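You operate a simulated robot arm through the tools that you are given. There is no shell and no other tool.

Carry out the task below with a simulated robot arm. There is one attempt and no reset: what you move stays moved.

JOB
Change the bench gear case's sprocket for the one on the ratio card.
Fine: free the lock lever, old sprocket onto the empty peg, the new one down on the stub shaft, lever tight again.

It is judged by the outcome, as a careful person would: the job done as asked, and still so three seconds after it is handed in. It fails if anything else is knocked over, pushed out of place, dropped, spilled or broken.

ROBOT AND FRAMES
A 7-joint arm with a fingered hand, fixed in place. Base frame: the origin is at the foot of the arm, x ahead of it, y to its left, z up. Lengths are in mm, angles in rad, forces in N, time in s.
Its first joint turns from -2.897 to 2.897 rad. Payload 4.7 kg.
The tool frame sits at the grasp point between the pads (the TCP): z along the fingers, y along the line on which they close. The tips reach 36 mm beyond it. The gripper opens to 120 mm. The gripper's body begins 42 mm behind the TCP. The gripper is a hand of 5 fingers: y runs from the thumb to the fingers, the wrist lies at [-18, -122, -210] in the tool frame, and closing takes about 1.5 s.
Orientation is told as [roll, pitch, yaw] about the base's x, y, z axes, in that order, counted from this pose: with the fingers straight down and the wrist toward the robot, the tool's x, y and z point along [0, 1, 0], [1, 0, 0] and [0, 0, -1] of the base frame.

CONTROLS
- The arm moves only by the tool drive_tool. Its argument "plan" is a list of rows, each an object of numbers (a shift or turn left out is 0, a gripper value left out holds the last): "dx", "dy", "dz": the shift along the base's x, y, z in mm; "rx", "ry", "rz": the turn, a rotation vector about the base's x, y, z in rad. In form: [{"dx": .., "dy": .., "dz": .., "rx": .., "ry": .., "rz": ..}, ...]. A call has 1 to 20 rows; each row shifts and turns the commanded pose from where the row before left it. "gripper" is the finger opening in mm, from 0 to 120, set as the call begins (left out, the last holds). Rows are played at 5 a second. More than 50 mm and 0.15 rad between two rows, or a gripper value outside its range, and nothing of the call is played. A pose out of reach is approached as far as the arm can. The call stops where the force on the tool passes 40 N (or 10 N more than at its start, if that is more) or the arm is blocked; 0.2 s more then pass. The fingers move at their own pace (about 45 mm/s each) and stop on an object; they squeeze with about 29 N. The grip force told is the motor's: it shows also when the fingers shut on nothing. Time passes only in rows, and 0.2 s behind the last, so rows that do not move let the fingers close. The reply holds the time, the measured pose of the TCP, the force on the tool along the base axes, the opening and the grip force, in the units named above and with some noise, with the torque about the TCP (base axes, N m) and any sound that the robot's microphone picked up.
- Cameras (640 x 400 px; columns grow to the right, rows downward): "scene" is fixed at [399.3, 502.3, 1480.7]; the picture's right is [-0.93, -0.37, 0.00], its down [-0.25, 0.62, -0.74] and it looks along [0.28, -0.69, -0.67] (base axes); focal length 214 px, centre (320, 200). "wrist" rides on the gripper at [73, -91, -143] in the tool frame; the picture's right is [-0.80, 0.28, -0.53], its down [-0.53, -0.73, 0.42] and it looks along [-0.27, 0.62, 0.74] (tool axes); focal length 234 px, centre (320, 200). There is no depth. A picture from a camera that has moved, and an enlarged one, comes with that camera's place and axes in the base frame and with its lens.
- camera(camera): a new picture of that camera. No time passes.
- curl_fingers(index, middle, ring, little, thumb_bend, thumb_turn): sets how far each is bent, from 0 (flat) to 100 (curled in); at 30 the hand is open as for a grip, at 70 the pads meet at the TCP. One left out holds its place. A second passes; each finger stops where it meets its share of the squeeze, and holds until it gets a number again. A gripper value or a shape takes the hand back. It gives what a move gives, with no picture; readings hold the bend of each and the force on index, middle, ring, little, thumb and palm. thumb_turn goes from beside the hand (0) to across from the fingers (100), as for a grip.
- grasp_type(shape): the hand has 5 fingers and takes this shape, open, in about a second: jaw (thumb against the fingers, like two jaws); tri (thumb and two fingers); tip (a fingertip pinch); poke (one finger out to press); point (the index stretched); flat (the hand flat); cup (the hand cupped); fist (a fist). The gripper value then closes the fingers along that shape, each until it touches; the sizes above hold for jaw. It gives what a move gives, with no picture.
- enlarge(camera, box): a new picture of the part [left, top, right, bottom] of that camera's present view, enlarged. No time passes.
- hand_in(): hands the job in; it is judged then, once.

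Places have to be worked out from the pictures, the camera data and where the tool is seen. Open the gripper and draw the arm clear of the work before you hand the job in, unless the task says otherwise.

The tools are called after "Emit:" as name(argument=value, ...) on one line, values as JSON. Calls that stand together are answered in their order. drive_tool: Moves the arm, as the interface text tells. Its arguments: {"type":"object","properties":{"plan":{"type":"array"},"gripper":{"type":"number"}},"required":["plan"]} The other tools are called the same way: grasp_type (shape) gives the hand a shape; curl_fingers (index, middle, ring, little, thumb_bend, thumb_turn) moves the fingers one by one; camera (camera) takes a picture; enlarge (camera, box) takes an enlarged picture of a part of a camera's view; hand_in () hands the job in.

At the start:

```text
time_s: 0.0
position: [503.3, 194.3, 1271.4]
orientation: [0.0, -0.002, 0.001]
ft_force: [0.9, 0.1, 0.4]
wrist_torque: [0.02, 0.0, -0.02]
finger_gap: 119.8
finger_force: 0.0
shape: jaw
bend: [30.0, 30.0, 30.0, 30.0, 30.0, 98.0]
finger forces: [0.0, 0.0, 0.1, 0.0, 0.1, 0.0]
```

scene: 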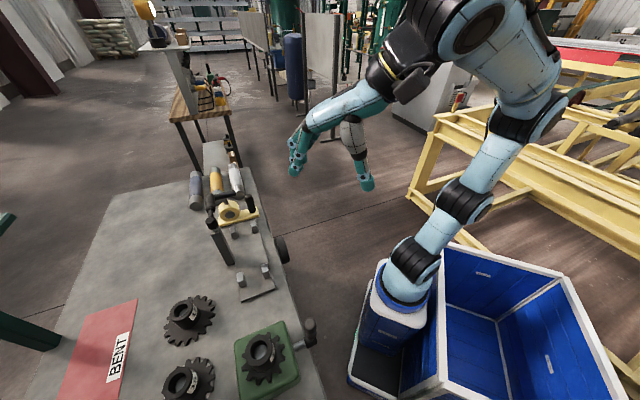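
wrist: 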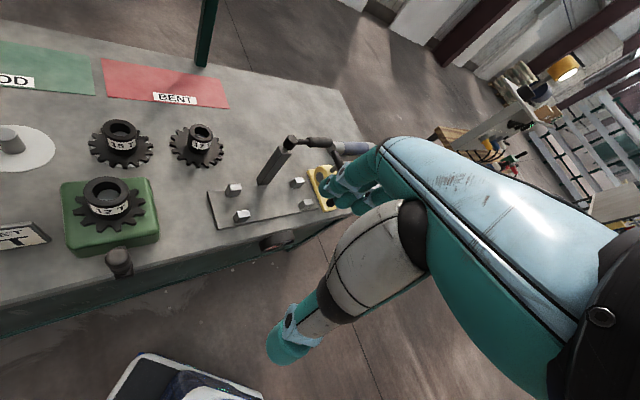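

I see a bench with a green gear case, two spare sprockets and a card to the side; I'll enlarge the views to read them before moving.

Emit:
enlarge(camera="wrist", box=[0, 80, 320, 280])

Emit:
enlarge(camera="scene", box=[100, 260, 340, 400])

Emit:
enlarge(camera="wrist", box=[0, 180, 160, 280])

```text
2.00 times, centred on (160, 180) of wrist
camera zoom: at [411.3, 265.7, 1414.6], right [0.28, -0.8, 0.53], down [-0.73, -0.53, -0.42], along [0.62, -0.27, -0.74], focal length 468 px, centre (640, 240)
```

zoom: 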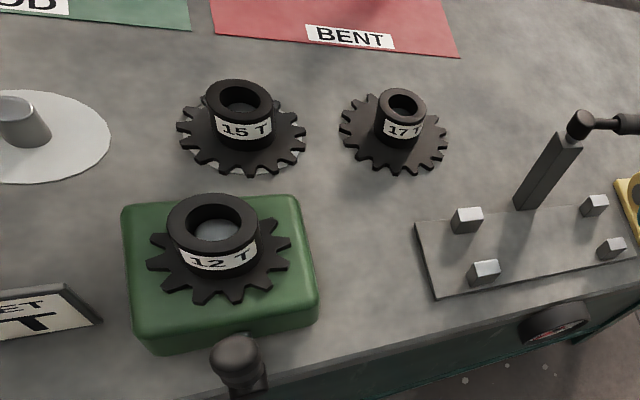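

```text
2.67 times, centred on (220, 330) of scene
camera zoom: at [399.3, 502.3, 1480.7], right [-0.93, -0.37, 0.0], down [-0.25, 0.62, -0.74], along [0.28, -0.69, -0.67], focal length 572 px, centre (587, -147)
```

zoom: 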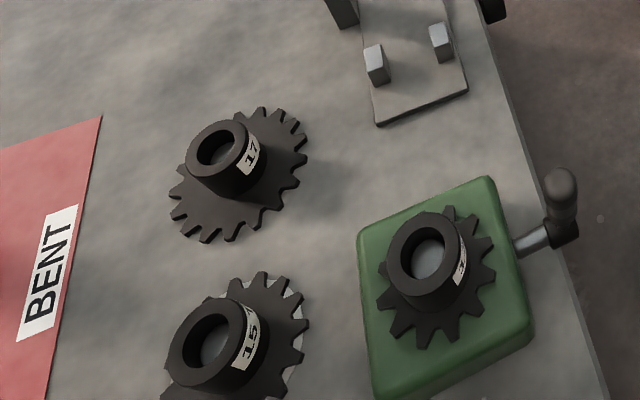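

```text
4.00 times, centred on (80, 230) of wrist
camera zoom: at [411.3, 265.7, 1414.6], right [0.28, -0.8, 0.53], down [-0.73, -0.53, -0.42], along [0.62, -0.27, -0.74], focal length 937 px, centre (1280, 80)
```

zoom: 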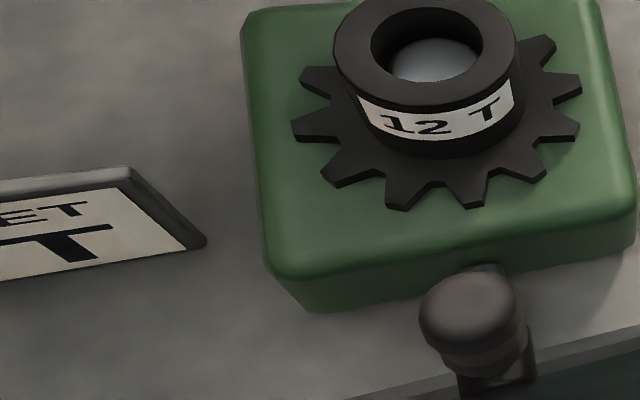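

The mounted sprocket is marked 12 T, spares are 15 T and 17 T, and the card is off to the left (+y). I'll shift the hand up high toward +y to read the card and see the empty peg.

Emit:
drive_tool(plan=[{"dy": 30}, {"dy": 40}, {"dy": 40}, {"dy": 40}, {"dy": 40}, {"dy": 30}, {}])

Emit:
camera(camera="wrist")

Emit:
camera(camera="scene")

```text
time_s: 1.6
position: [504.9, 413.6, 1272.0]
orientation: [0.0, 0.0, 0.0]
ft_force: [0.0, -0.6, -0.5]
wrist_torque: [-0.04, -0.01, -0.03]
finger_gap: 119.7
finger_force: 0.0
shape: jaw
bend: [30.0, 30.0, 30.0, 30.0, 30.0, 98.0]
finger forces: [0.0, 0.1, 0.0, 0.0, 0.0, 0.1]
```

```text
taken
camera wrist: at [412.3, 484.6, 1414.6], right [0.28, -0.8, 0.53], down [-0.73, -0.53, -0.42], along [0.62, -0.27, -0.74], focal length 234 px, centre (320, 200)
```

wrist: 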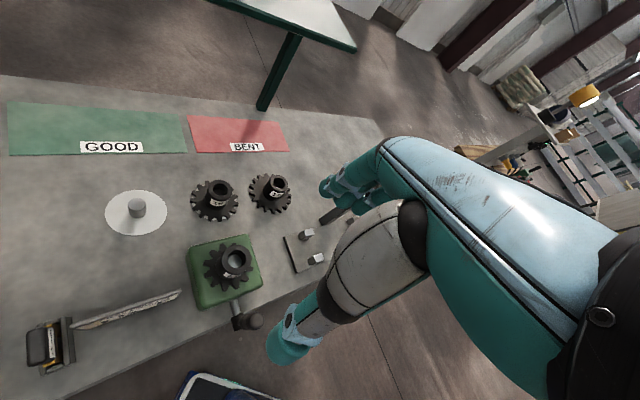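

```text
taken
```

scene: 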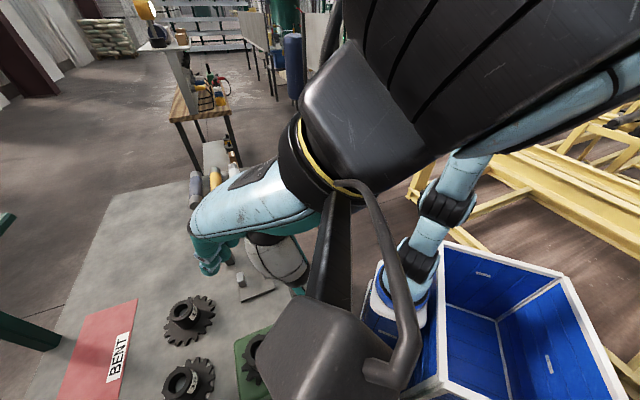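

The card is now seen almost edge-on; I'll enlarge it and the sprockets/peg to get more detail.

Emit:
enlarge(camera="wrist", box=[20, 240, 220, 380])

Emit:
enlarge(camera="wrist", box=[80, 160, 340, 340])

```text
2.86 times, centred on (120, 310) of wrist
camera zoom: at [412.3, 484.6, 1414.6], right [0.28, -0.8, 0.53], down [-0.73, -0.53, -0.42], along [0.62, -0.27, -0.74], focal length 669 px, centre (891, -114)
```

zoom: 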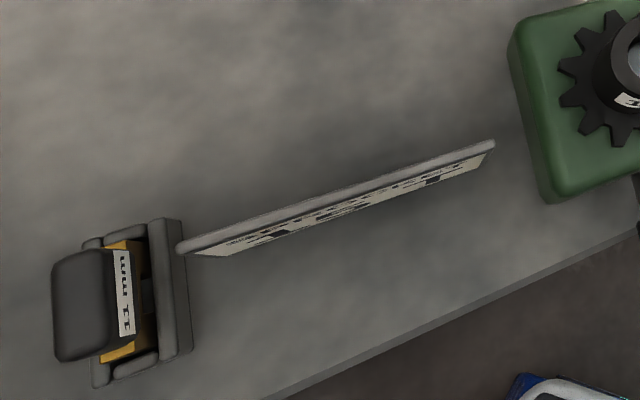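

```text
2.22 times, centred on (210, 250) of wrist
camera zoom: at [412.3, 484.6, 1414.6], right [0.28, -0.8, 0.53], down [-0.73, -0.53, -0.42], along [0.62, -0.27, -0.74], focal length 520 px, centre (564, 89)
```

zoom: 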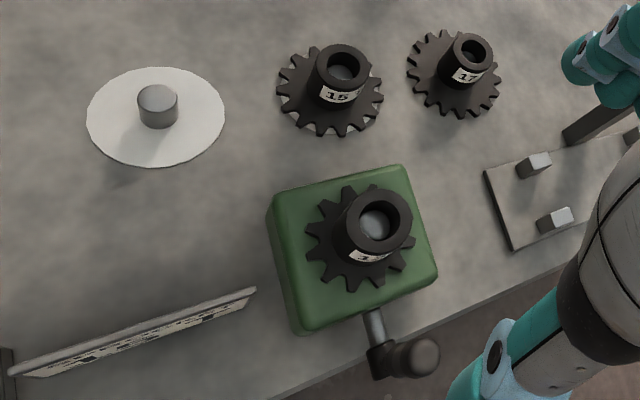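

The card leans and faces toward the robot and -y, so I'll go back toward -y and yaw the hand left so the camera looks at the card face.

Emit:
drive_tool(plan=[{"dy": -40, "rz": 0.08}, {"dy": -40, "rz": 0.1}, {"dy": -40, "rz": 0.1}, {"dy": -40, "rz": 0.1}, {"dy": -40, "dx": -20, "rz": 0.1}, {"dx": -30, "rz": 0.1}, {}])

Emit:
camera(camera="wrist")

```text
time_s: 3.2
position: [451.0, 213.3, 1273.3]
orientation: [-0.001, -0.001, 0.579]
ft_force: [0.4, 0.2, 0.3]
wrist_torque: [-0.01, -0.01, 0.0]
finger_gap: 119.8
finger_force: 0.1
shape: jaw
bend: [30.0, 30.0, 30.0, 30.0, 30.0, 98.0]
finger forces: [0.0, 0.1, 0.0, 0.1, 0.1, 0.0]
```

```text
taken
camera wrist: at [334.3, 221.8, 1415.7], right [0.67, -0.52, 0.53], down [-0.32, -0.85, -0.42], along [0.67, 0.12, -0.74], focal length 234 px, centre (320, 200)
```

wrist: 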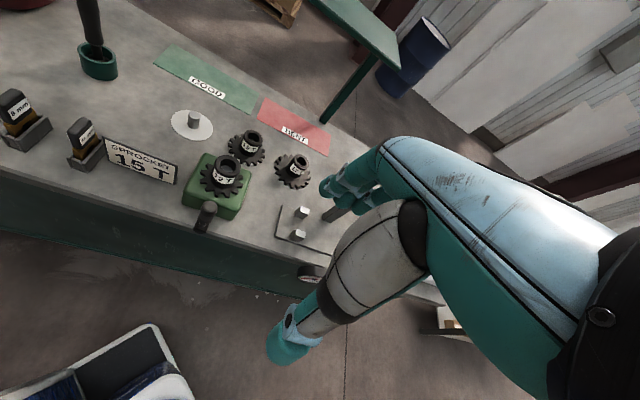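

The card appears to read "SPROCKET 15 T"; I'll enlarge it and the surroundings to be sure.

Emit:
enlarge(camera="wrist", box=[60, 110, 220, 210])

Emit:
enlarge(camera="wrist", box=[150, 90, 350, 250])

Emit:
enlarge(camera="wrist", box=[0, 20, 160, 190])

```text
4.00 times, centred on (140, 160) of wrist
camera zoom: at [334.3, 221.8, 1415.7], right [0.67, -0.52, 0.53], down [-0.32, -0.85, -0.42], along [0.67, 0.12, -0.74], focal length 937 px, centre (1040, 360)
```

zoom: 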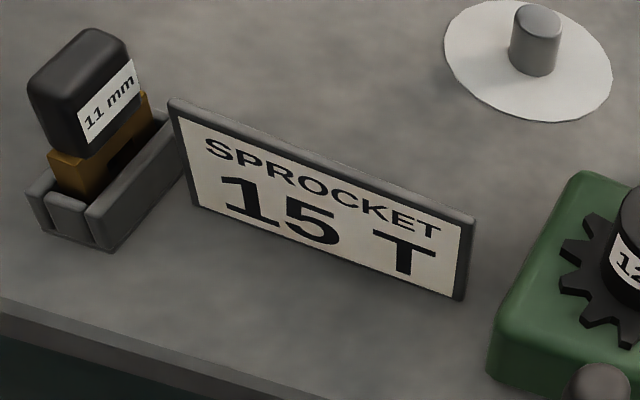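

```text
2.50 times, centred on (250, 170) of wrist
camera zoom: at [334.3, 221.8, 1415.7], right [0.67, -0.52, 0.53], down [-0.32, -0.85, -0.42], along [0.67, 0.12, -0.74], focal length 585 px, centre (495, 275)
```

zoom: 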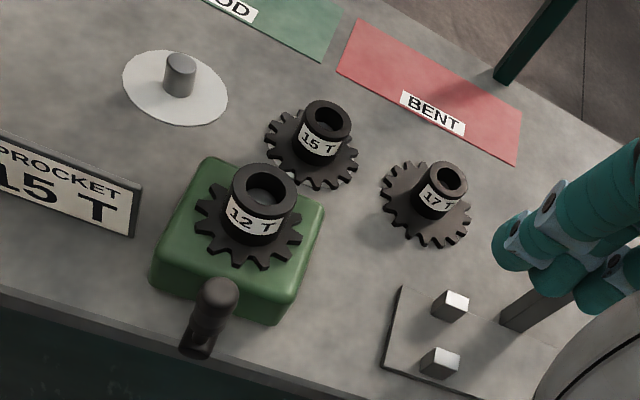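

```text
2.35 times, centred on (80, 105) of wrist
camera zoom: at [334.3, 221.8, 1415.7], right [0.67, -0.52, 0.53], down [-0.32, -0.85, -0.42], along [0.67, 0.12, -0.74], focal length 551 px, centre (885, 424)
```

zoom: 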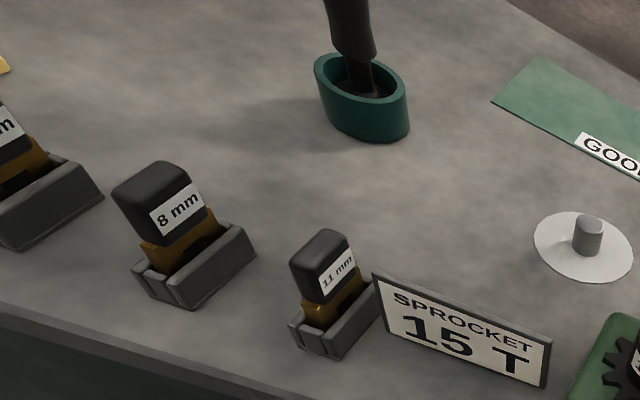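

The card says 15 T, so the 15 T spare goes on the case and the 12 T goes onto the empty peg with the white disc. The bench front runs diagonally (about azimuth 41°), so I'll align the yaw to ~0.72 and come lower for a close look at the lever and hub.

Emit:
drive_tool(plan=[{"dx": 10, "dy": 25, "dz": -30, "rz": 0.07}, {"dx": 10, "dy": 25, "dz": -35, "rz": 0.07}, {"dx": 5, "dy": 20, "dz": -35}, {"dx": 4, "dy": 17, "dz": -35}, {}])

Emit:
camera(camera="wrist")

Emit:
enlarge(camera="wrist", box=[170, 110, 330, 290])

```text
time_s: 4.4
position: [485.5, 299.4, 1137.7]
orientation: [0.001, 0.0, 0.721]
ft_force: [0.3, 0.0, 0.1]
wrist_torque: [0.0, 0.03, 0.01]
finger_gap: 119.7
finger_force: 0.0
shape: jaw
bend: [30.0, 30.0, 30.0, 30.0, 30.0, 98.0]
finger forces: [0.1, 0.0, 0.0, 0.0, 0.1, 0.0]
```

```text
taken
camera wrist: at [368.3, 293.3, 1280.5], right [0.74, -0.42, 0.53], down [-0.2, -0.88, -0.42], along [0.64, 0.21, -0.74], focal length 234 px, centre (320, 200)
```

wrist: 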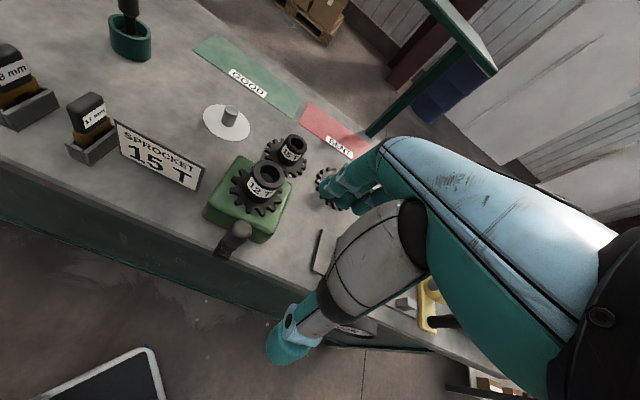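

```text
2.22 times, centred on (250, 200) of wrist
camera zoom: at [368.3, 293.3, 1280.5], right [0.74, -0.42, 0.53], down [-0.2, -0.88, -0.42], along [0.64, 0.21, -0.74], focal length 520 px, centre (476, 200)
```

zoom: 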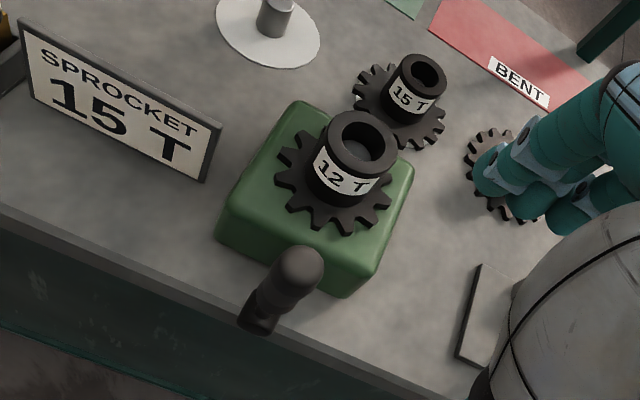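

I'll zoom tightly on the lever, the hub, the 15 T sprocket and the empty peg from here to pin down sizes.

Emit:
enlarge(camera="wrist", box=[200, 150, 296, 260])

Emit:
enlarge(camera="wrist", box=[190, 80, 350, 190])

Emit:
enlarge(camera="scene", box=[150, 280, 340, 400])

```text
3.64 times, centred on (248, 205) of wrist
camera zoom: at [368.3, 293.3, 1280.5], right [0.74, -0.42, 0.53], down [-0.2, -0.88, -0.42], along [0.64, 0.21, -0.74], focal length 852 px, centre (582, 182)
```

zoom: 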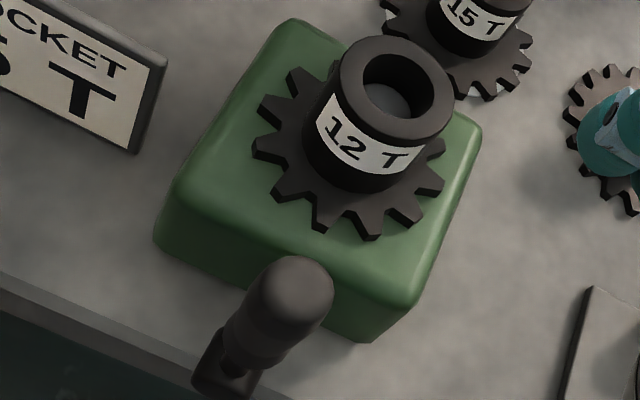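

```text
3.64 times, centred on (270, 135) of wrist
camera zoom: at [368.3, 293.3, 1280.5], right [0.74, -0.42, 0.53], down [-0.2, -0.88, -0.42], along [0.64, 0.21, -0.74], focal length 852 px, centre (502, 436)
```

zoom: 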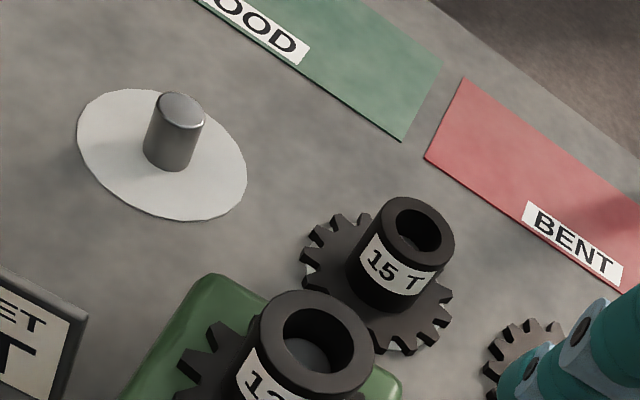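

```text
3.33 times, centred on (245, 340) of scene
camera zoom: at [399.3, 502.3, 1480.7], right [-0.93, -0.37, 0.0], down [-0.25, 0.62, -0.74], along [0.28, -0.69, -0.67], focal length 715 px, centre (570, -267)
```

zoom: 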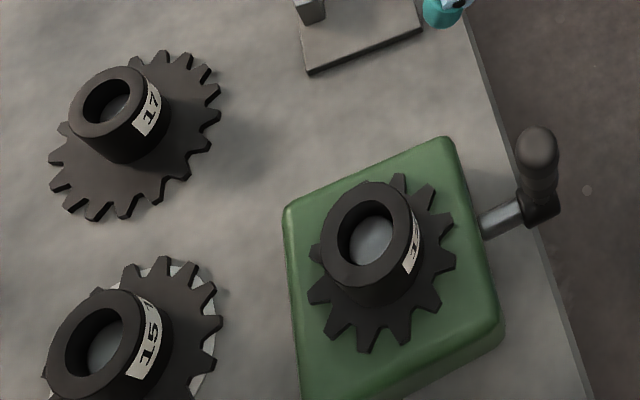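

Triangulating the scene and wrist views puts the 12 T hub top at about (553, 440, 982), the lever pivot near (477, 365, 877) and its handle standing straight up to about z 1010. I'll try the "tip" and "tri" hand shapes up here in the clear to see which suits pinching the lever.

Emit:
grasp_type(shape="tip")

Emit:
camera(camera="wrist")

Emit:
enlarge(camera="scene", box=[200, 200, 400, 400])

```text
time_s: 5.3
position: [485.0, 300.4, 1138.4]
orientation: [0.001, 0.0, 0.721]
ft_force: [-1.2, 0.5, 0.2]
wrist_torque: [0.0, 0.03, 0.02]
finger_gap: 119.8
finger_force: 0.0
shape: tip
bend: [30.0, 98.0, 99.0, 99.0, 30.0, 98.0]
finger forces: [0.1, 0.0, 0.0, 0.1, 0.0, 0.0]
```

```text
taken
camera wrist: at [368.4, 293.2, 1280.9], right [0.74, -0.42, 0.53], down [-0.2, -0.88, -0.42], along [0.64, 0.21, -0.74], focal length 234 px, centre (320, 200)
```

wrist: 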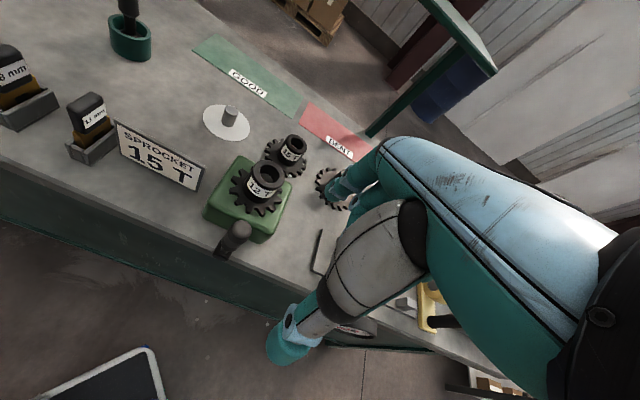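

```text
2.00 times, centred on (300, 300) of scene
camera zoom: at [399.3, 502.3, 1480.7], right [-0.93, -0.37, 0.0], down [-0.25, 0.62, -0.74], along [0.28, -0.69, -0.67], focal length 429 px, centre (360, 0)
```

zoom: 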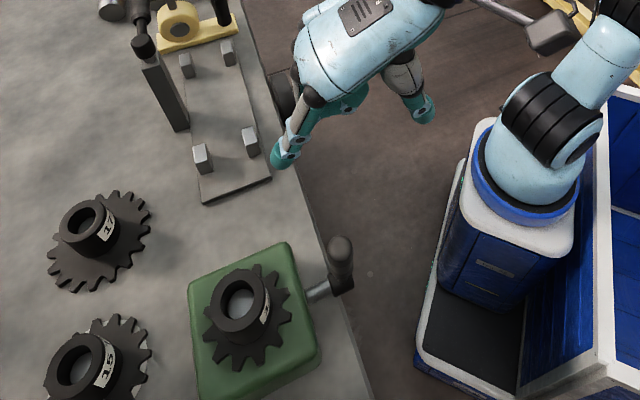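

The "tip" shape leaves only index and thumb out, which suits pivoting the handle in the pinch. I'll close it in the air once to see where the pads meet relative to the TCP.

Emit:
drive_tool(plan=[{}, {}, {}, {}, {}, {}, {}, {}], gripper=25)

Emit:
enlarge(camera="wrist", box=[240, 150, 440, 350])

Emit:
enlarge(camera="scene", box=[220, 200, 400, 320])

```text
time_s: 7.1
position: [485.5, 300.3, 1137.5]
orientation: [0.0, 0.0, 0.721]
ft_force: [-0.2, 0.5, -0.1]
wrist_torque: [0.01, 0.01, -0.02]
finger_gap: 25.4
finger_force: 0.1
shape: tip
bend: [72.0, 98.0, 99.0, 99.0, 74.0, 100.0]
finger forces: [0.0, 0.0, 0.0, 0.0, 0.0, 0.0]
```

```text
2.00 times, centred on (340, 250) of wrist
camera zoom: at [368.4, 293.2, 1280.8], right [0.74, -0.42, 0.53], down [-0.2, -0.88, -0.42], along [0.64, 0.21, -0.74], focal length 468 px, centre (280, 100)
```

zoom: 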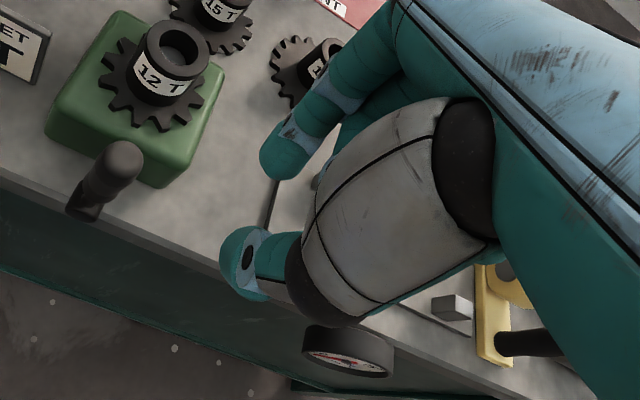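

```text
3.33 times, centred on (310, 260) of scene
camera zoom: at [399.3, 502.3, 1480.7], right [-0.93, -0.37, 0.0], down [-0.25, 0.62, -0.74], along [0.28, -0.69, -0.67], focal length 715 px, centre (353, 0)
```

zoom: 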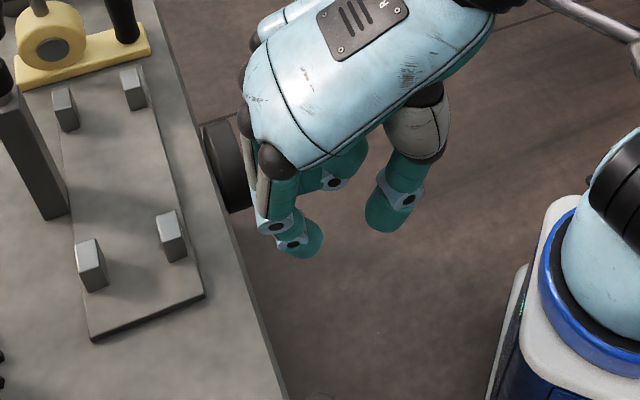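

The pinch closes near the TCP, slightly below it. I'll open to 70 mm and move directly over the lever handle (≈477, 364), stopping with the tips just above its top for a check.

Emit:
drive_tool(plan=[{"dx": -2, "dy": 30}, {"dx": -3, "dy": 30}, {"dz": -30}, {"dz": -35}, {}, {}], gripper=70)

Emit:
enlarge(camera="wrist", box=[180, 130, 420, 330])

Emit:
enlarge(camera="scene", box=[200, 240, 380, 380])

```text
time_s: 8.5
position: [477.6, 359.7, 1070.0]
orientation: [0.001, 0.0, 0.722]
ft_force: [-0.3, -0.2, -0.1]
wrist_torque: [0.01, 0.01, -0.02]
finger_gap: 69.5
finger_force: 0.1
shape: tip
bend: [73.0, 98.0, 99.0, 99.0, 67.0, 100.0]
finger forces: [0.0, 0.1, 0.1, 0.1, 0.1, 0.0]
```

```text
2.00 times, centred on (300, 230) of wrist
camera zoom: at [360.4, 352.2, 1212.5], right [0.74, -0.42, 0.53], down [-0.2, -0.88, -0.42], along [0.64, 0.21, -0.74], focal length 468 px, centre (360, 140)
```

zoom: 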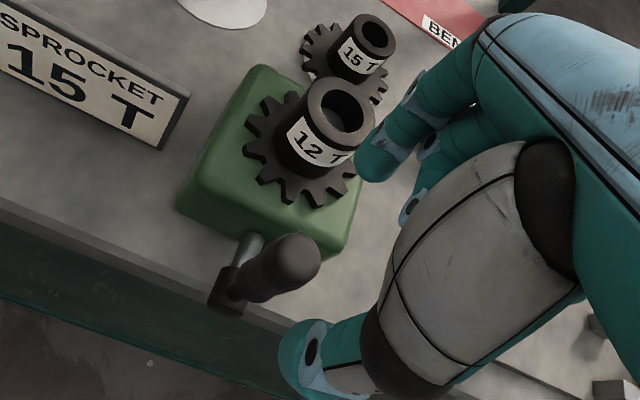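

```text
2.86 times, centred on (290, 310) of scene
camera zoom: at [399.3, 502.3, 1480.7], right [-0.93, -0.37, 0.0], down [-0.25, 0.62, -0.74], along [0.28, -0.69, -0.67], focal length 613 px, centre (406, -114)
```

zoom: 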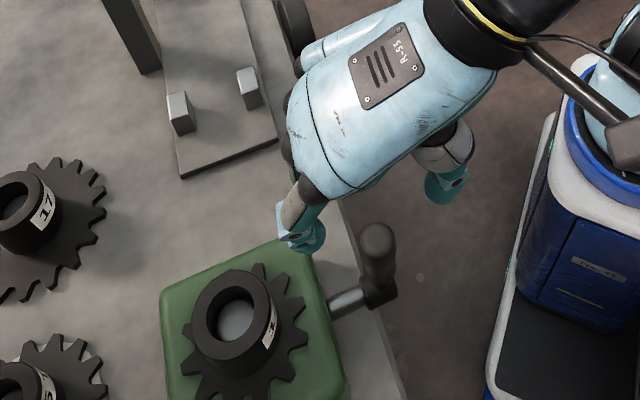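

The handle's rounded end reads at about (478, 363, 987) and the pivot at z≈885, with the index/thumb straddling it. I'll centre and lower so the pads sit either side of the handle near z 975.

Emit:
drive_tool(plan=[{"dy": 3, "dz": -20}, {"dz": -20}, {"dz": -20}, {"dz": -15}, {}])

Emit:
enlarge(camera="wrist", box=[180, 130, 420, 330])

Emit:
enlarge(camera="scene", box=[200, 240, 380, 380])

```text
time_s: 9.7
position: [476.9, 365.4, 997.2]
orientation: [0.002, -0.007, 0.722]
ft_force: [6.4, 2.1, 15.6]
wrist_torque: [-0.06, -0.11, 0.06]
finger_gap: 69.8
finger_force: 0.1
shape: tip
bend: [73.0, 99.0, 99.0, 99.0, 67.0, 100.0]
finger forces: [0.0, 15.7, 0.0, 0.1, 0.0, 0.0]
```

```text
2.00 times, centred on (300, 230) of wrist
camera zoom: at [359.7, 358.4, 1140.0], right [0.74, -0.42, 0.53], down [-0.2, -0.88, -0.43], along [0.64, 0.21, -0.73], focal length 468 px, centre (360, 140)
```

zoom: 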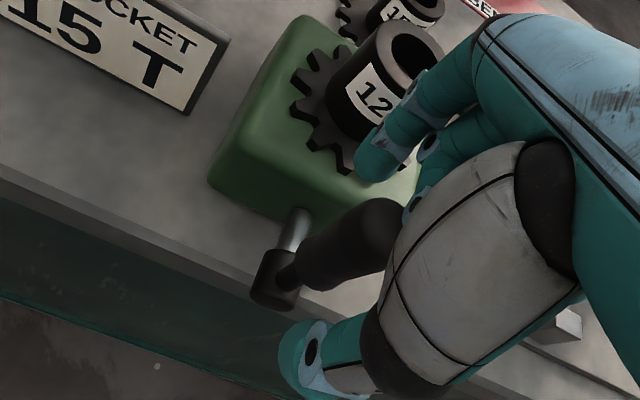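

```text
2.86 times, centred on (290, 310) of scene
camera zoom: at [399.3, 502.3, 1480.7], right [-0.93, -0.37, 0.0], down [-0.25, 0.62, -0.74], along [0.28, -0.69, -0.67], focal length 613 px, centre (406, -114)
```

zoom: 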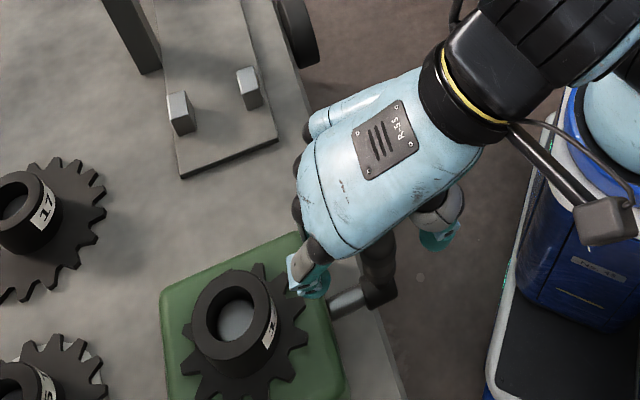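

The curled middle finger is touching the handle's top (15.7 N on it), so the tip shape isn't deep enough. I'll back up and set the fingers individually: index/thumb for the pinch, the rest half open so the handle can pivot freely past them.

Emit:
drive_tool(plan=[{"dz": 20}, {"dz": 25}, {}])

Emit:
curl_fingers(index=48, middle=50, ring=50, little=50, thumb_bend=48, thumb_turn=100)

Emit:
enlarge(camera="wrist", box=[180, 130, 420, 330])

Emit:
enlarge(camera="scene", box=[200, 240, 380, 380])

```text
time_s: 10.5
position: [479.0, 366.4, 1042.2]
orientation: [0.001, -0.001, 0.718]
ft_force: [0.2, 0.4, -0.4]
wrist_torque: [0.03, 0.01, 0.0]
finger_gap: 69.6
finger_force: 0.1
shape: tip
bend: [73.0, 98.0, 99.0, 99.0, 67.0, 100.0]
finger forces: [0.0, 0.0, 0.0, 0.0, 0.0, 0.0]
```

```text
time_s: 11.5
position: [478.5, 365.4, 1041.8]
orientation: [-0.002, -0.001, 0.721]
ft_force: [-0.3, -0.8, 0.7]
wrist_torque: [0.0, 0.06, -0.01]
finger_gap: 68.1
finger_force: 0.0
shape: fingers
bend: [48.0, 50.0, 50.0, 50.0, 48.0, 100.0]
finger forces: [0.1, 0.0, 0.0, 0.0, 0.1, 0.0]
```

```text
2.00 times, centred on (300, 230) of wrist
camera zoom: at [360.9, 358.8, 1184.5], right [0.74, -0.42, 0.53], down [-0.2, -0.88, -0.42], along [0.64, 0.21, -0.74], focal length 468 px, centre (360, 140)
```

zoom: 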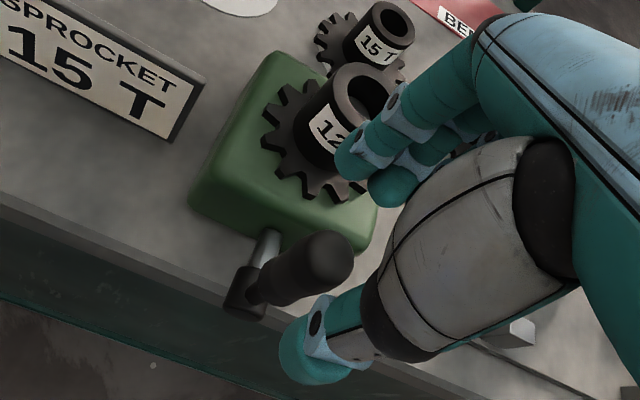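

```text
2.86 times, centred on (290, 310) of scene
camera zoom: at [399.3, 502.3, 1480.7], right [-0.93, -0.37, 0.0], down [-0.25, 0.62, -0.74], along [0.28, -0.69, -0.67], focal length 613 px, centre (406, -114)
```

zoom: 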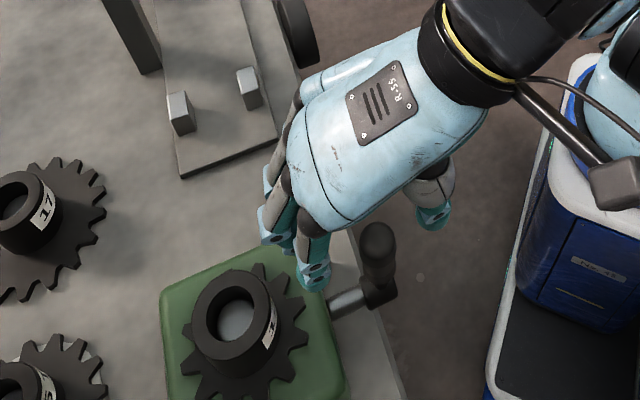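

Index and middle now sit either side of the handle's line opposite the thumb, with space behind. I'll lower to TCP z≈988, then close index, middle and thumb on the handle.

Emit:
drive_tool(plan=[{"dy": -2, "dz": -20}, {"dz": -20}, {"dz": -14}, {}])

Emit:
curl_fingers(index=75, middle=75, thumb_bend=75)

Emit:
enlarge(camera="wrist", box=[180, 130, 420, 330])

Emit:
enlarge(camera="scene", box=[200, 240, 380, 380])

```text
time_s: 12.5
position: [478.1, 362.0, 990.0]
orientation: [-0.001, 0.001, 0.72]
ft_force: [0.3, 0.7, 0.5]
wrist_torque: [-0.02, -0.02, 0.04]
finger_gap: 68.5
finger_force: 0.0
shape: fingers
bend: [48.0, 50.0, 50.0, 50.0, 48.0, 100.0]
finger forces: [0.0, 0.1, 0.0, 0.1, 0.1, 0.0]
```

```text
time_s: 13.5
position: [479.3, 362.2, 988.2]
orientation: [0.001, 0.003, 0.718]
ft_force: [5.4, -3.5, -8.4]
wrist_torque: [-0.1, -0.08, -0.05]
finger_gap: 22.2
finger_force: 15.8
shape: fingers
bend: [62.0, 72.0, 50.0, 50.0, 65.0, 100.0]
finger forces: [9.4, 7.7, 0.0, 0.0, 14.4, 0.0]
```

```text
2.00 times, centred on (300, 230) of wrist
camera zoom: at [361.3, 355.0, 1131.3], right [0.74, -0.42, 0.53], down [-0.2, -0.88, -0.42], along [0.64, 0.21, -0.74], focal length 468 px, centre (360, 140)
```

zoom: 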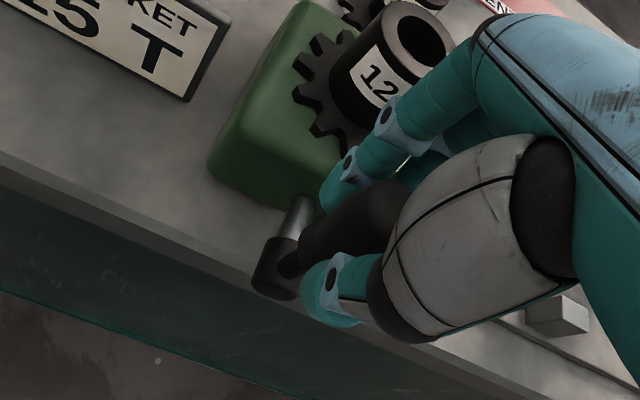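

```text
2.86 times, centred on (290, 310) of scene
camera zoom: at [399.3, 502.3, 1480.7], right [-0.93, -0.37, 0.0], down [-0.25, 0.62, -0.74], along [0.28, -0.69, -0.67], focal length 613 px, centre (406, -114)
```

zoom: 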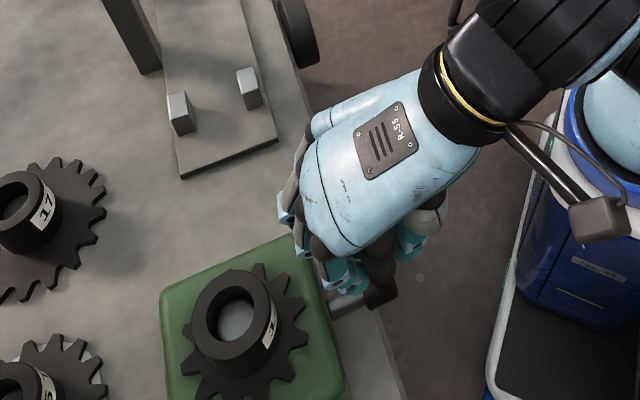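

The handle is held (index 9, middle 8, thumb 14 N). I'll test freeing it the usual way — counter-clockwise seen from the front, i.e. toward -e1 (left) — with a small arc step while rolling the hand with it, watching the forces.

Emit:
drive_tool(plan=[{"dx": -3.4, "dy": 3.9, "dz": -0.1, "rx": -0.0376, "ry": -0.033}, {"dx": -3.4, "dy": 3.9, "dz": -0.4, "rx": -0.0376, "ry": -0.033}, {"dx": -3.4, "dy": 3.8, "dz": -0.6, "rx": -0.0376, "ry": -0.033}, {}])

Emit:
enlarge(camera="wrist", box=[180, 130, 420, 330])

```text
time_s: 14.1
position: [474.4, 365.2, 988.2]
orientation: [-0.089, 0.003, 0.716]
ft_force: [27.8, -24.5, 0.8]
wrist_torque: [-0.58, -0.71, -0.29]
finger_gap: 21.9
finger_force: 25.9
shape: fingers
bend: [61.0, 72.0, 50.0, 50.0, 66.0, 100.0]
finger forces: [9.2, 31.5, 0.0, 0.1, 12.9, 0.0]
stopped in row 2: the force on the tool passed its limit at 44 N (the readings are from after the stop); the commanded pose is now the measured one
```

```text
2.00 times, centred on (300, 230) of wrist
camera zoom: at [349.2, 367.9, 1123.8], right [0.71, -0.38, 0.59], down [-0.18, -0.91, -0.37], along [0.68, 0.16, -0.71], focal length 468 px, centre (360, 140)
```

zoom: 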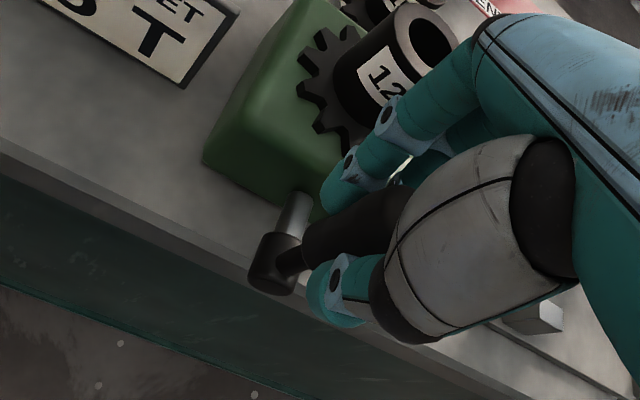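

Pushing left meets a hard 44 N with almost no motion, so that may be the stop side. I'll ease back to upright and test gently toward the right (+e1).

Emit:
drive_tool(plan=[{"dx": 2.5, "dy": -1.5, "rx": 0.034, "ry": 0.03}, {"dx": 2.4, "dy": -1.5, "rx": 0.034, "ry": 0.03}, {}])

Emit:
drive_tool(plan=[{"dx": 3.4, "dy": -3.9, "dz": -0.1, "rx": 0.0376, "ry": 0.033}, {"dx": 3.4, "dy": -3.9, "dz": -0.4, "rx": 0.0376, "ry": 0.033}, {}])

Emit:
enlarge(camera="wrist", box=[180, 130, 420, 330])

Emit:
enlarge(camera="scene", box=[200, 240, 380, 380])

```text
time_s: 14.9
position: [476.5, 364.3, 988.6]
orientation: [0.008, 0.001, 0.718]
ft_force: [17.1, -16.9, -0.3]
wrist_torque: [-0.52, -0.44, -0.19]
finger_gap: 22.2
finger_force: 23.0
shape: fingers
bend: [62.0, 72.0, 50.0, 50.0, 66.0, 100.0]
finger forces: [8.1, 22.9, 0.1, 0.1, 15.6, 0.0]
```

```text
time_s: 15.7
position: [484.5, 356.6, 988.2]
orientation: [0.106, 0.004, 0.719]
ft_force: [-7.5, 5.5, 1.2]
wrist_torque: [0.14, 0.27, 0.07]
finger_gap: 21.8
finger_force: 14.4
shape: fingers
bend: [62.0, 74.0, 50.0, 50.0, 66.0, 100.0]
finger forces: [9.7, 4.2, 0.0, 0.0, 14.7, 0.1]
```

```text
2.00 times, centred on (300, 230) of wrist
camera zoom: at [376.9, 338.2, 1137.2], right [0.77, -0.46, 0.44], down [-0.23, -0.85, -0.48], along [0.59, 0.27, -0.76], focal length 468 px, centre (360, 140)
```

zoom: 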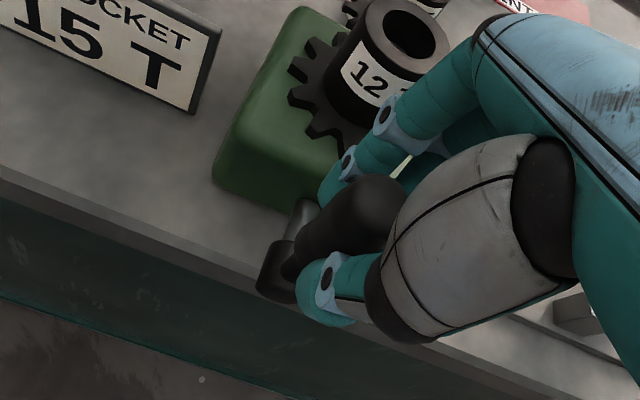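

```text
2.86 times, centred on (290, 310) of scene
camera zoom: at [399.3, 502.3, 1480.7], right [-0.93, -0.37, 0.0], down [-0.25, 0.62, -0.74], along [0.28, -0.69, -0.67], focal length 613 px, centre (406, -114)
```

zoom: 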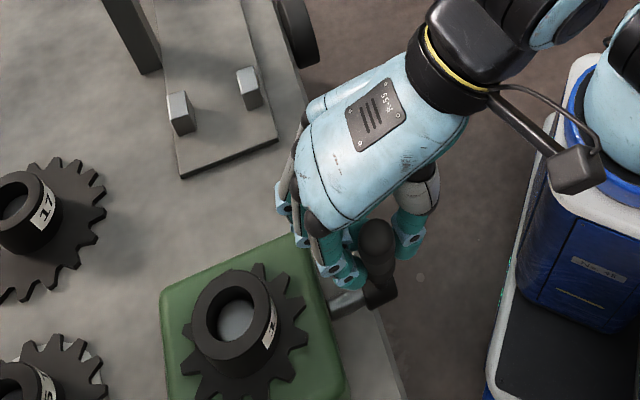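

The right-hand step met only about 9 N; I need to see whether the handle itself turned or slipped in the pinch, so I'll zoom in from the scene camera.

Emit:
enlarge(camera="scene", box=[270, 290, 330, 350])

```text
6.67 times, centred on (300, 320) of scene
camera zoom: at [399.3, 502.3, 1480.7], right [-0.93, -0.37, 0.0], down [-0.25, 0.62, -0.74], along [0.28, -0.69, -0.67], focal length 1430 px, centre (453, -600)
```

zoom: 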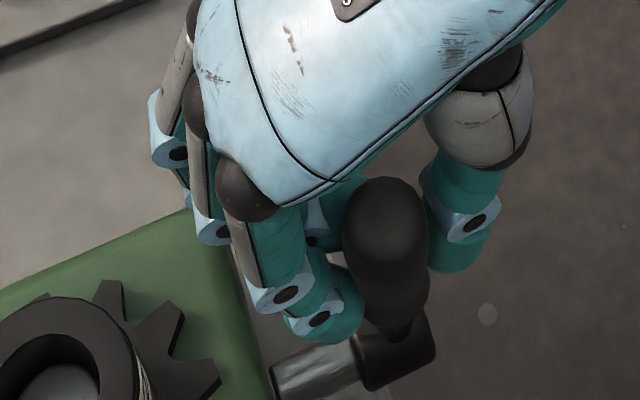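

The handle did not move; the pinch merely slipped. For a positive push to the right I'll open the pinch, slide the hand ~36 mm left so that the curled middle finger sits on the left side of the handle, and push with its side.

Emit:
curl_fingers(index=46, middle=46, ring=46, little=46, thumb_bend=46)

Emit:
drive_tool(plan=[{"dx": -6, "dy": 7, "rx": -0.04, "ry": -0.035}, {"dx": -8, "dy": 9, "rx": -0.038, "ry": -0.033}, {"dx": -8, "dy": 9}, {"dx": -8.2, "dy": 9}, {}])

Emit:
enlarge(camera="wrist", box=[180, 130, 420, 330])

Emit:
enlarge(camera="scene", box=[260, 290, 340, 350])

```text
time_s: 16.7
position: [484.2, 356.7, 987.1]
orientation: [0.104, 0.003, 0.719]
ft_force: [-0.2, -0.3, 0.0]
wrist_torque: [0.0, -0.01, 0.02]
finger_gap: 74.4
finger_force: 0.0
shape: fingers
bend: [46.0, 46.0, 46.0, 46.0, 46.0, 100.0]
finger forces: [0.0, 0.1, 0.0, 0.0, 0.0, 0.0]
```

```text
time_s: 17.9
position: [453.3, 390.9, 988.8]
orientation: [0.001, 0.003, 0.719]
ft_force: [-0.4, -0.1, -0.4]
wrist_torque: [0.0, 0.02, -0.01]
finger_gap: 74.6
finger_force: 0.1
shape: fingers
bend: [46.0, 46.0, 46.0, 46.0, 46.0, 100.0]
finger forces: [0.1, 0.0, 0.0, 0.1, 0.0, 0.0]
```

```text
2.00 times, centred on (300, 230) of wrist
camera zoom: at [336.6, 383.8, 1131.4], right [0.74, -0.42, 0.52], down [-0.2, -0.88, -0.42], along [0.64, 0.21, -0.74], focal length 468 px, centre (360, 140)
```

zoom: 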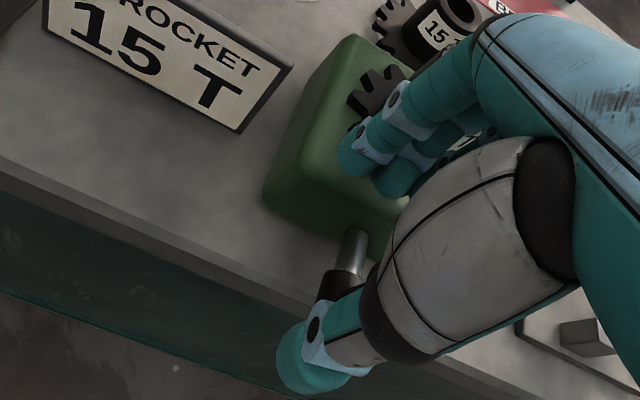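

```text
6.67 times, centred on (300, 320) of scene
camera zoom: at [399.3, 502.3, 1480.7], right [-0.93, -0.37, 0.0], down [-0.25, 0.62, -0.74], along [0.28, -0.69, -0.67], focal length 1430 px, centre (453, -600)
```

zoom: 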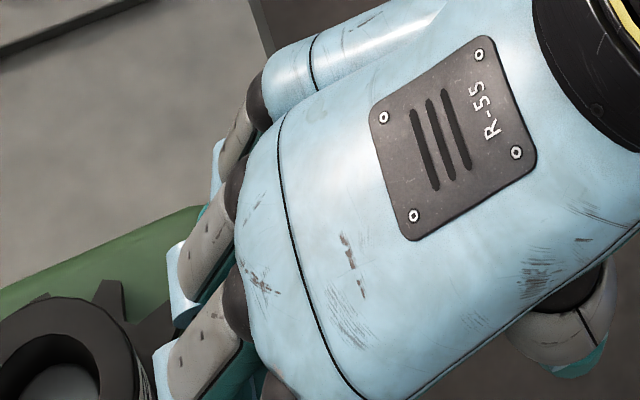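

The handle is now inside the hand, to the right of middle finger. I'll curl index and middle fully and watch for contact, then push right gently.

Emit:
curl_fingers(index=78, middle=78)

Emit:
drive_tool(plan=[{"dx": 3.3, "dy": -3.8}, {"dx": 3.3, "dy": -3.8}, {"dx": 3.3, "dy": -3.8}, {"dx": 3.3, "dy": -3.8}, {}])

Emit:
enlarge(camera="scene", box=[260, 290, 340, 350])

Emit:
enlarge(camera="wrist", box=[180, 130, 420, 330])

```text
time_s: 18.9
position: [453.7, 390.4, 988.2]
orientation: [0.003, 0.003, 0.719]
ft_force: [-0.1, 0.3, -0.8]
wrist_torque: [0.01, -0.02, -0.02]
finger_gap: 24.5
finger_force: 0.0
shape: fingers
bend: [78.0, 78.0, 46.0, 46.0, 46.0, 100.0]
finger forces: [0.1, 0.0, 0.1, 0.0, 0.0, 0.0]
```

```text
time_s: 20.1
position: [466.2, 374.7, 988.2]
orientation: [0.002, 0.003, 0.719]
ft_force: [-0.2, 2.4, 0.4]
wrist_torque: [0.01, 0.01, 0.05]
finger_gap: 24.1
finger_force: 1.1
shape: fingers
bend: [78.0, 78.0, 46.0, 46.0, 46.0, 100.0]
finger forces: [0.0, 1.9, 0.1, 0.1, 0.0, 0.0]
```

```text
6.67 times, centred on (300, 320) of scene
camera zoom: at [399.3, 502.3, 1480.7], right [-0.93, -0.37, 0.0], down [-0.25, 0.62, -0.74], along [0.28, -0.69, -0.67], focal length 1430 px, centre (453, -600)
```

zoom: 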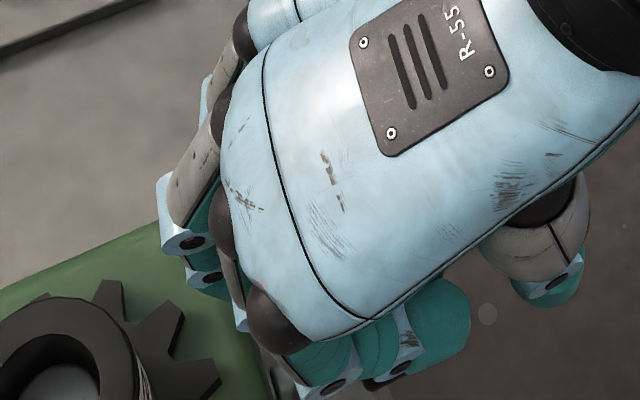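

```text
2.00 times, centred on (300, 230) of wrist
camera zoom: at [349.3, 368.3, 1131.1], right [0.74, -0.42, 0.52], down [-0.2, -0.88, -0.42], along [0.64, 0.21, -0.74], focal length 468 px, centre (360, 140)
```

zoom: 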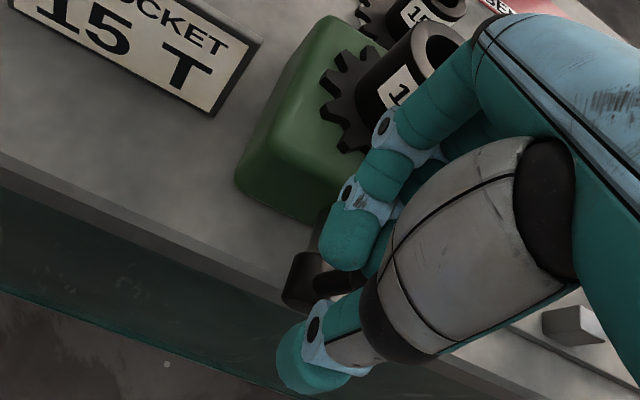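

Light contact just starting (middle 1.9 N). I'll continue pushing right in small steps, watching force.

Emit:
drive_tool(plan=[{"dx": 2.6, "dy": -3}, {"dx": 2.6, "dy": -3}, {"dx": 2.6, "dy": -3}, {}])

Emit:
enlarge(camera="scene", box=[260, 290, 340, 350])

Emit:
enlarge(camera="wrist", box=[180, 130, 420, 330])

```text
time_s: 21.1
position: [475.3, 366.2, 988.4]
orientation: [0.003, 0.004, 0.719]
ft_force: [0.5, 1.3, 1.0]
wrist_torque: [0.03, -0.02, -0.01]
finger_gap: 24.3
finger_force: 0.6
shape: fingers
bend: [78.0, 78.0, 46.0, 46.0, 46.0, 100.0]
finger forces: [0.0, 1.4, 0.1, 0.1, 0.1, 0.0]
```

```text
6.67 times, centred on (300, 320) of scene
camera zoom: at [399.3, 502.3, 1480.7], right [-0.93, -0.37, 0.0], down [-0.25, 0.62, -0.74], along [0.28, -0.69, -0.67], focal length 1430 px, centre (453, -600)
```

zoom: 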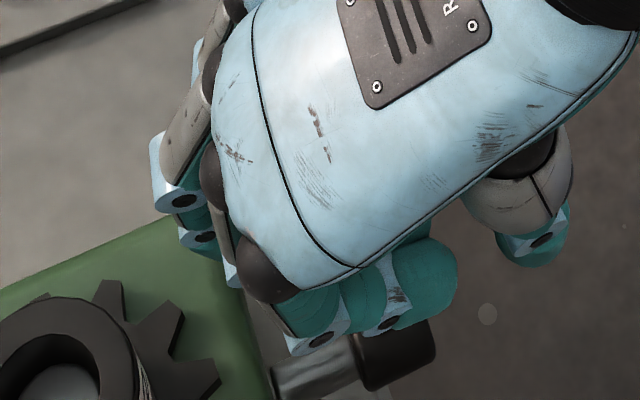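

```text
2.00 times, centred on (300, 230) of wrist
camera zoom: at [357.6, 358.9, 1130.3], right [0.74, -0.42, 0.52], down [-0.2, -0.88, -0.42], along [0.64, 0.21, -0.74], focal length 468 px, centre (360, 140)
```

zoom: 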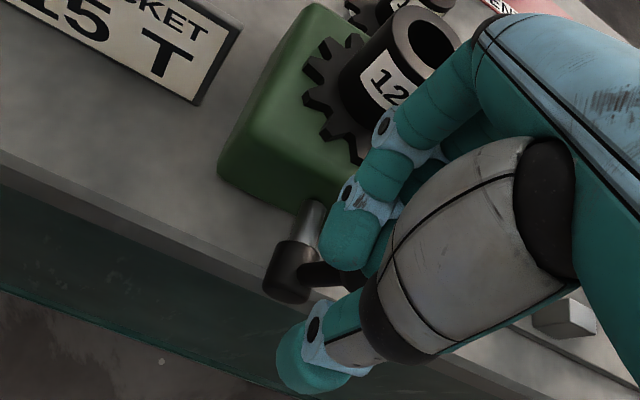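

The lever turns easily to the right (only ~1.4 N) — so upright-left is the tight stop and right is free. I'll follow the arc to the right and down in stages, with a small shift forward off the case.

Emit:
drive_tool(plan=[{"dx": 3.9, "dy": -10.5, "dz": -1.6}, {"dx": 3.7, "dy": -10.3, "dz": -3.2}, {"dx": 6.4, "dy": -7.3, "dz": -4.4}, {"dx": 5.9, "dy": -6.8, "dz": -5.7}, {}])

Emit:
enlarge(camera="scene", box=[230, 260, 350, 350])

Emit:
enlarge(camera="wrist", box=[180, 130, 420, 330])

```text
time_s: 22.3
position: [494.1, 330.1, 973.5]
orientation: [0.002, 0.0, 0.72]
ft_force: [0.4, 1.1, 0.3]
wrist_torque: [0.01, -0.02, 0.03]
finger_gap: 24.1
finger_force: 1.0
shape: fingers
bend: [78.0, 78.0, 46.0, 46.0, 46.0, 100.0]
finger forces: [0.1, 0.9, 0.0, 0.0, 0.0, 0.1]
```

```text
4.44 times, centred on (290, 305) of scene
camera zoom: at [399.3, 502.3, 1480.7], right [-0.93, -0.37, 0.0], down [-0.25, 0.62, -0.74], along [0.28, -0.69, -0.67], focal length 953 px, centre (453, -267)
```

zoom: 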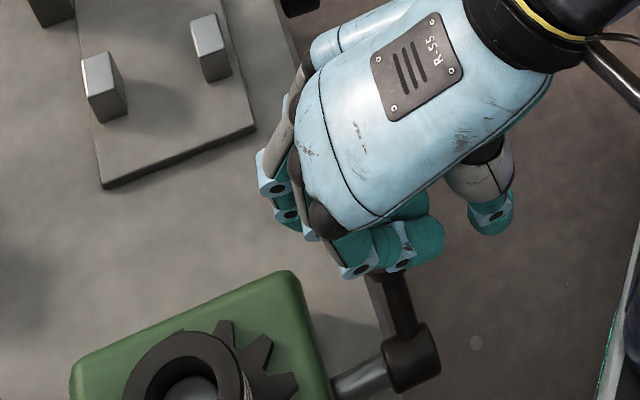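

```text
2.00 times, centred on (300, 230) of wrist
camera zoom: at [377.8, 323.5, 1116.1], right [0.74, -0.42, 0.52], down [-0.2, -0.88, -0.42], along [0.64, 0.21, -0.74], focal length 468 px, centre (360, 140)
```

zoom: 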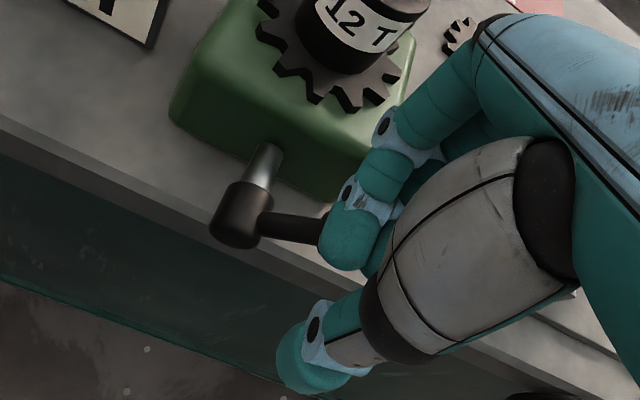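

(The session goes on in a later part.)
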